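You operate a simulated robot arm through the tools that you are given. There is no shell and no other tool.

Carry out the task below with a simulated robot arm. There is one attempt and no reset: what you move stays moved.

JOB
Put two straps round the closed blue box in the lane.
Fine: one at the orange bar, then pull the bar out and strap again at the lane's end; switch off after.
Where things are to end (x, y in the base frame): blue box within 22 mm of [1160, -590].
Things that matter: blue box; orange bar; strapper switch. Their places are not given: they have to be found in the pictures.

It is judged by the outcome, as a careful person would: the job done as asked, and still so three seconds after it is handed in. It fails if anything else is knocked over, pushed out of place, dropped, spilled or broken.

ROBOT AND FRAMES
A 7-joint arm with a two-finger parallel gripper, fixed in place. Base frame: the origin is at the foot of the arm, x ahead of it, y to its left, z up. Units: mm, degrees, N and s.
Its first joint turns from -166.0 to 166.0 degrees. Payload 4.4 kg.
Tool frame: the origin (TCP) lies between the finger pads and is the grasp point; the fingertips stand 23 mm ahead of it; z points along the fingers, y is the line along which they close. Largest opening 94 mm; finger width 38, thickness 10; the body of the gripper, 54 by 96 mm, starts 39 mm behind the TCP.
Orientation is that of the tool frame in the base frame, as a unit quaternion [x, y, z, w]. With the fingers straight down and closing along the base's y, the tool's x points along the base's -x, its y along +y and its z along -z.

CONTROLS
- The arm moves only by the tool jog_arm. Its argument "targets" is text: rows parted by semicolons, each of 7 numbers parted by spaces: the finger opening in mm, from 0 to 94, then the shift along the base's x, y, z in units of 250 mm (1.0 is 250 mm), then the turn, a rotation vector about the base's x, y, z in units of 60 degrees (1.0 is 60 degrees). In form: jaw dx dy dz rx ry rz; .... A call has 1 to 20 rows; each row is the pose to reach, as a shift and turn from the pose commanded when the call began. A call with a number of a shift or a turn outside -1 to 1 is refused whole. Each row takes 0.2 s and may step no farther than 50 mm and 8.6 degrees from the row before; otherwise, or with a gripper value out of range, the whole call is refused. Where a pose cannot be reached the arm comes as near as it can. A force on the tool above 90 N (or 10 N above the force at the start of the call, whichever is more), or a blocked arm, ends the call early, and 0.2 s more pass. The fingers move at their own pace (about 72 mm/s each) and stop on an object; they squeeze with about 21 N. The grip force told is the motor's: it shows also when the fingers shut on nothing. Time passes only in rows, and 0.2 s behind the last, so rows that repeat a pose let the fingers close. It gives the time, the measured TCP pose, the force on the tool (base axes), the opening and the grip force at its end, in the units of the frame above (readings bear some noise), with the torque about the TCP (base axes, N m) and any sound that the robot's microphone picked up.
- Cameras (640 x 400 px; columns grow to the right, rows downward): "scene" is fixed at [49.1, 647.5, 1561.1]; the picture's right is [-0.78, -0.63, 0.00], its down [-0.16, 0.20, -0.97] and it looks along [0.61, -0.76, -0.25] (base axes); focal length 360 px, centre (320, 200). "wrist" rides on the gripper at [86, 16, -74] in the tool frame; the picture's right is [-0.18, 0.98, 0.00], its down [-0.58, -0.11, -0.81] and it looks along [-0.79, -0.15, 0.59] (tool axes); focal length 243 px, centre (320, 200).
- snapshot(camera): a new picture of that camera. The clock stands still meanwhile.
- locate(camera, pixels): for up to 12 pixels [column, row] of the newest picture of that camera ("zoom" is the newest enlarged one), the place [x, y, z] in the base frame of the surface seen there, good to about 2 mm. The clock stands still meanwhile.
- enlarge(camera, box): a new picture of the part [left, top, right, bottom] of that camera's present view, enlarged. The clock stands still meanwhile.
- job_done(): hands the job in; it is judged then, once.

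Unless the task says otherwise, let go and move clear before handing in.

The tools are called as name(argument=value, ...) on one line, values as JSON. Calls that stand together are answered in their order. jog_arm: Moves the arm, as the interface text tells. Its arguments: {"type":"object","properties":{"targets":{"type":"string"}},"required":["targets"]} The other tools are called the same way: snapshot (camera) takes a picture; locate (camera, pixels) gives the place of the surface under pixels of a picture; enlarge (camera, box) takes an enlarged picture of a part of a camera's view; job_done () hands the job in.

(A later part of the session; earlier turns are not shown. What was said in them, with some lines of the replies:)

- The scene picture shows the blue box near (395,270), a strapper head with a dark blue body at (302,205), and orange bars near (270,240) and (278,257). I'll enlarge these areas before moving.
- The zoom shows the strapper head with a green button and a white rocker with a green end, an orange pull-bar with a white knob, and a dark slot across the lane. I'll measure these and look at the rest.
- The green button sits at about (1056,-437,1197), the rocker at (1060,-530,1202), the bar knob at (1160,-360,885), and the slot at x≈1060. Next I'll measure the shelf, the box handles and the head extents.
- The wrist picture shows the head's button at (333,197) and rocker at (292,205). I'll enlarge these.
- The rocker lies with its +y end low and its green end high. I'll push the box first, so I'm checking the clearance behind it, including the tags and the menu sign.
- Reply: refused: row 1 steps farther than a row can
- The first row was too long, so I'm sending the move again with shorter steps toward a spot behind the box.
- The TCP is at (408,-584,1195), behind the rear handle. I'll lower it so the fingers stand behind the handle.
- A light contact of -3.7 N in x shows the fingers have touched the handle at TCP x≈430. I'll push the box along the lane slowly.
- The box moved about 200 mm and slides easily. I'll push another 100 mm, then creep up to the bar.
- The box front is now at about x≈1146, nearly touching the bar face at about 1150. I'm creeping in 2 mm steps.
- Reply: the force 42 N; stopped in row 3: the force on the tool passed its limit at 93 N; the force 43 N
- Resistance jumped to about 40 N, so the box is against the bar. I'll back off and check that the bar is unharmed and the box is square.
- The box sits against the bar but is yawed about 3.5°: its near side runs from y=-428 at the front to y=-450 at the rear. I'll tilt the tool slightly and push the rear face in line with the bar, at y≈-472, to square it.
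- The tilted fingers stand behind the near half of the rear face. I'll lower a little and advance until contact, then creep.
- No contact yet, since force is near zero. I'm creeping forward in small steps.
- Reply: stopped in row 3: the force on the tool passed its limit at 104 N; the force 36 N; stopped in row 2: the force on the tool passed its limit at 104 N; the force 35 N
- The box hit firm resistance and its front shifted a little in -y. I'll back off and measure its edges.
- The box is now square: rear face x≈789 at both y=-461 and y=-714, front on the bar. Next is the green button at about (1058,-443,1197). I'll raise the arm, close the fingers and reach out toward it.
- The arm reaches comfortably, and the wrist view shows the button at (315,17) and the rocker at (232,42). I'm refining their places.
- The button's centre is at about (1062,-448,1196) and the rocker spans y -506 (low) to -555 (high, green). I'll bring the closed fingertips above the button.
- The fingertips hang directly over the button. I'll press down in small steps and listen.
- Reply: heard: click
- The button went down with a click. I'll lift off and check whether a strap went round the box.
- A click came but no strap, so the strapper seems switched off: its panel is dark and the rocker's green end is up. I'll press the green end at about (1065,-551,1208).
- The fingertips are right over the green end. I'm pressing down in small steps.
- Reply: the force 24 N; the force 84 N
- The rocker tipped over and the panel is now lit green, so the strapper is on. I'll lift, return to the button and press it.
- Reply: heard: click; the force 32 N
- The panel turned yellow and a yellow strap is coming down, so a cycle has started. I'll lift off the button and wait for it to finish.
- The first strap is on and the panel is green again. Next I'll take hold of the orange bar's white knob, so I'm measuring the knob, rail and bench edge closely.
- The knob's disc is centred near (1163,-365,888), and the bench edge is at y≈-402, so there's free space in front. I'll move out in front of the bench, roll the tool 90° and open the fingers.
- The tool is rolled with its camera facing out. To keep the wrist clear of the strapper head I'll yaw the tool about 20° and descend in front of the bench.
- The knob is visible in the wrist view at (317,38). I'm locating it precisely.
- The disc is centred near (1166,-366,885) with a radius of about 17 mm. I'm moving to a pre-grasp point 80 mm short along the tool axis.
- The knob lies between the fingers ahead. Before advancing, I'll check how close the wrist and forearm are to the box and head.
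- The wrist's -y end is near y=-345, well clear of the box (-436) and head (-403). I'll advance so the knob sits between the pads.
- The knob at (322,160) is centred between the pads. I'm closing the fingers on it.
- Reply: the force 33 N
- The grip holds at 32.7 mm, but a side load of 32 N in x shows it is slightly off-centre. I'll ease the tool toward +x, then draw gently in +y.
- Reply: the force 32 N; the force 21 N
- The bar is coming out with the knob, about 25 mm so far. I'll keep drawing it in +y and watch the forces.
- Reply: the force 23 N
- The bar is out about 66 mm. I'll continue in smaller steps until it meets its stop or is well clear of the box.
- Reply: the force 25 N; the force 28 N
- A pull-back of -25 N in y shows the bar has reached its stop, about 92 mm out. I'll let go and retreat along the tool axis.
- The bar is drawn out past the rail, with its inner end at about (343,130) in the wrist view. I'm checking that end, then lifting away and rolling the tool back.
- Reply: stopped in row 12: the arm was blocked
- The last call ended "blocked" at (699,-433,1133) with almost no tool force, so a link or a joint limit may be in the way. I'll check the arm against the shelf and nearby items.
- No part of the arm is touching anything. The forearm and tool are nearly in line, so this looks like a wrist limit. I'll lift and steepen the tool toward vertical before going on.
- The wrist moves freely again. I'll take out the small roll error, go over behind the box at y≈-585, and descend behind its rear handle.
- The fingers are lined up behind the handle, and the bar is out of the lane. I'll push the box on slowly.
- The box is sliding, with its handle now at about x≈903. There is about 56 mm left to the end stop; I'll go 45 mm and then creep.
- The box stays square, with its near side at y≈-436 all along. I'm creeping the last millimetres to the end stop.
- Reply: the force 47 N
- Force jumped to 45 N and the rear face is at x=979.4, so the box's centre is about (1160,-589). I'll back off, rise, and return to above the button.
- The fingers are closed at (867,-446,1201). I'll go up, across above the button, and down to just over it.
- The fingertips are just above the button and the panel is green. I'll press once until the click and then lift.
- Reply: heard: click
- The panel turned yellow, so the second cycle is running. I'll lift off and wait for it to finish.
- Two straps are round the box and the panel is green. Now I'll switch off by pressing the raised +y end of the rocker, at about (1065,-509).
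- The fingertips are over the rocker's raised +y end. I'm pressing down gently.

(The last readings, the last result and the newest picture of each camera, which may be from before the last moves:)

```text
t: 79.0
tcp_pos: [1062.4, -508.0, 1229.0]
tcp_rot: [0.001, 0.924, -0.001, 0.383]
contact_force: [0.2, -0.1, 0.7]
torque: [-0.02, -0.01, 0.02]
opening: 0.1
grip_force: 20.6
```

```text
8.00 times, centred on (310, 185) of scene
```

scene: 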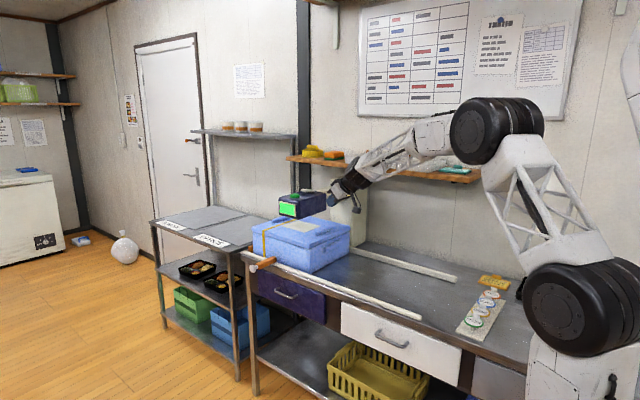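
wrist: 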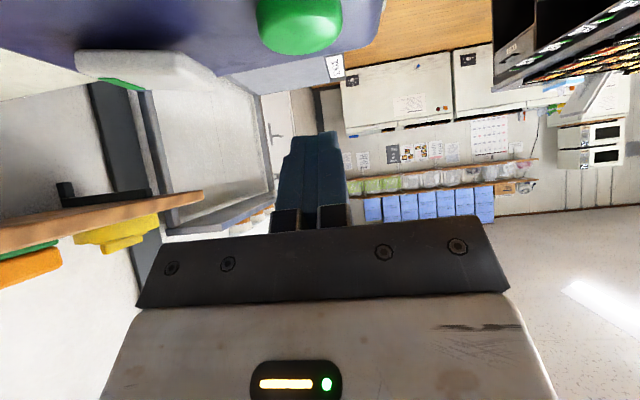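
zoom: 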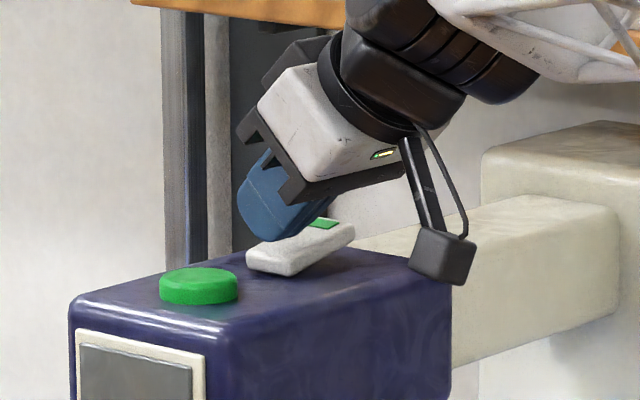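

The rocker tipped back and the panel is dark, so the strapper is off. I'll lift clear, withdraw, and check everything.

jog_arm(targets="0 0 0 0.12 0 0 0; 0 0 0 0.3 0 0 0; 0 -0.16 0.05 0.38 0 0 0; 0 -0.33 0.1 0.4 0 0 0; 0 -0.5 0.15 0.4 0 0 0; 20 -0.67 0.2 0.4 0 0 0; 20 -0.84 0.25 0.4 0 0 0; 20 -1 0.3 0.4 0 0 0; 20 -1 0.3 0.4 0 0 0")

snapshot(camera="scene")

enlarge(camera="scene", box=[230, 170, 390, 270])

locate(camera="zoom", pixels=[[110, 300], [300, 330], [340, 350], [460, 290], [90, 235], [470, 240], [138, 300], [252, 350], [175, 357]])

```text
t: 81.0
tcp_pos: [810.8, -430.7, 1327.5]
tcp_rot: [0.001, 0.923, 0.0, 0.384]
contact_force: [0.6, 0.9, 0.9]
torque: [-0.01, -0.01, 0.0]
opening: 20.4
grip_force: 0.0
```

```text
taken
```

scene: 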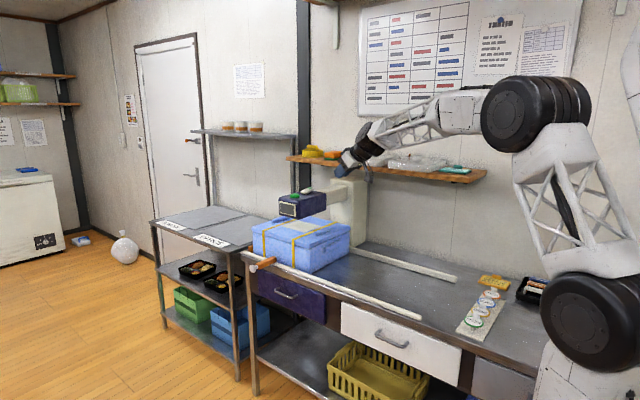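

```text
4.00 times, centred on (310, 220) of scene
```

zoom: 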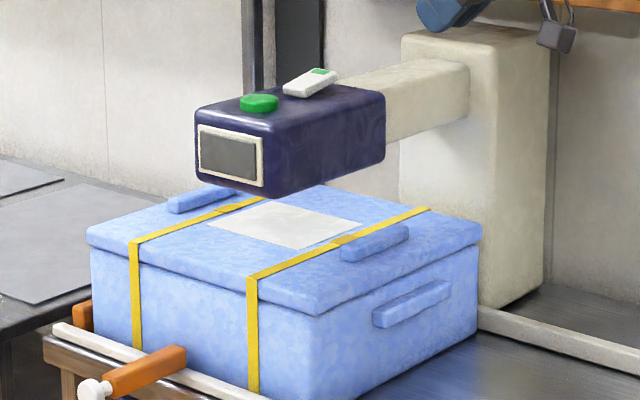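

```text
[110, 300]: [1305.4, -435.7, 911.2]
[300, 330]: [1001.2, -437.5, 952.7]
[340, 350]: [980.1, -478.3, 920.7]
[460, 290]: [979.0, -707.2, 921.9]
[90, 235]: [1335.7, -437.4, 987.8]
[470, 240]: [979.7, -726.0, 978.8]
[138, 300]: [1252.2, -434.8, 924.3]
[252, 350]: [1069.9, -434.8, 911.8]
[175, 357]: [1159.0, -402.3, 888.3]
```

Two straps are on the box at x≈1252 and x≈1070. The box sits square at about (1160,-588), the bar is out, the panel is dark, and the arm is clear. I'm handing the job in.

job_done()

```text
The job is handed in.
```

The blue box has two straps round it and sits at the lane's end, centred at about (1160, -588). That is well within the 22 mm allowed around [1160, -590].

- **Straps:** the first went on with the box against the orange bar. I then pulled the bar out to its stop, pushed the box to the lane's end and put the second strap on. They are now at about x = 1252 and x = 1070.
- **Strapper switch:** it was off at the start. My first button press gave a click but no strap, so I switched it on before strapping. It is off again now, and its panel is dark.
- **Box position:** the first push left the box about 3.5° crooked against the bar, so I squared it before strapping. It measured straight at the end.
- **Forces:** pushing the box against the bar tripped the arm's 90 N force limit three times. I saw no damage to the bar or the box afterwards.
- **Arm:** one move was stopped as blocked, with no contact on the tool. I think it was a wrist limit.

I saw nothing else knocked over or moved. The arm had let go and was clear when I handed the job in.
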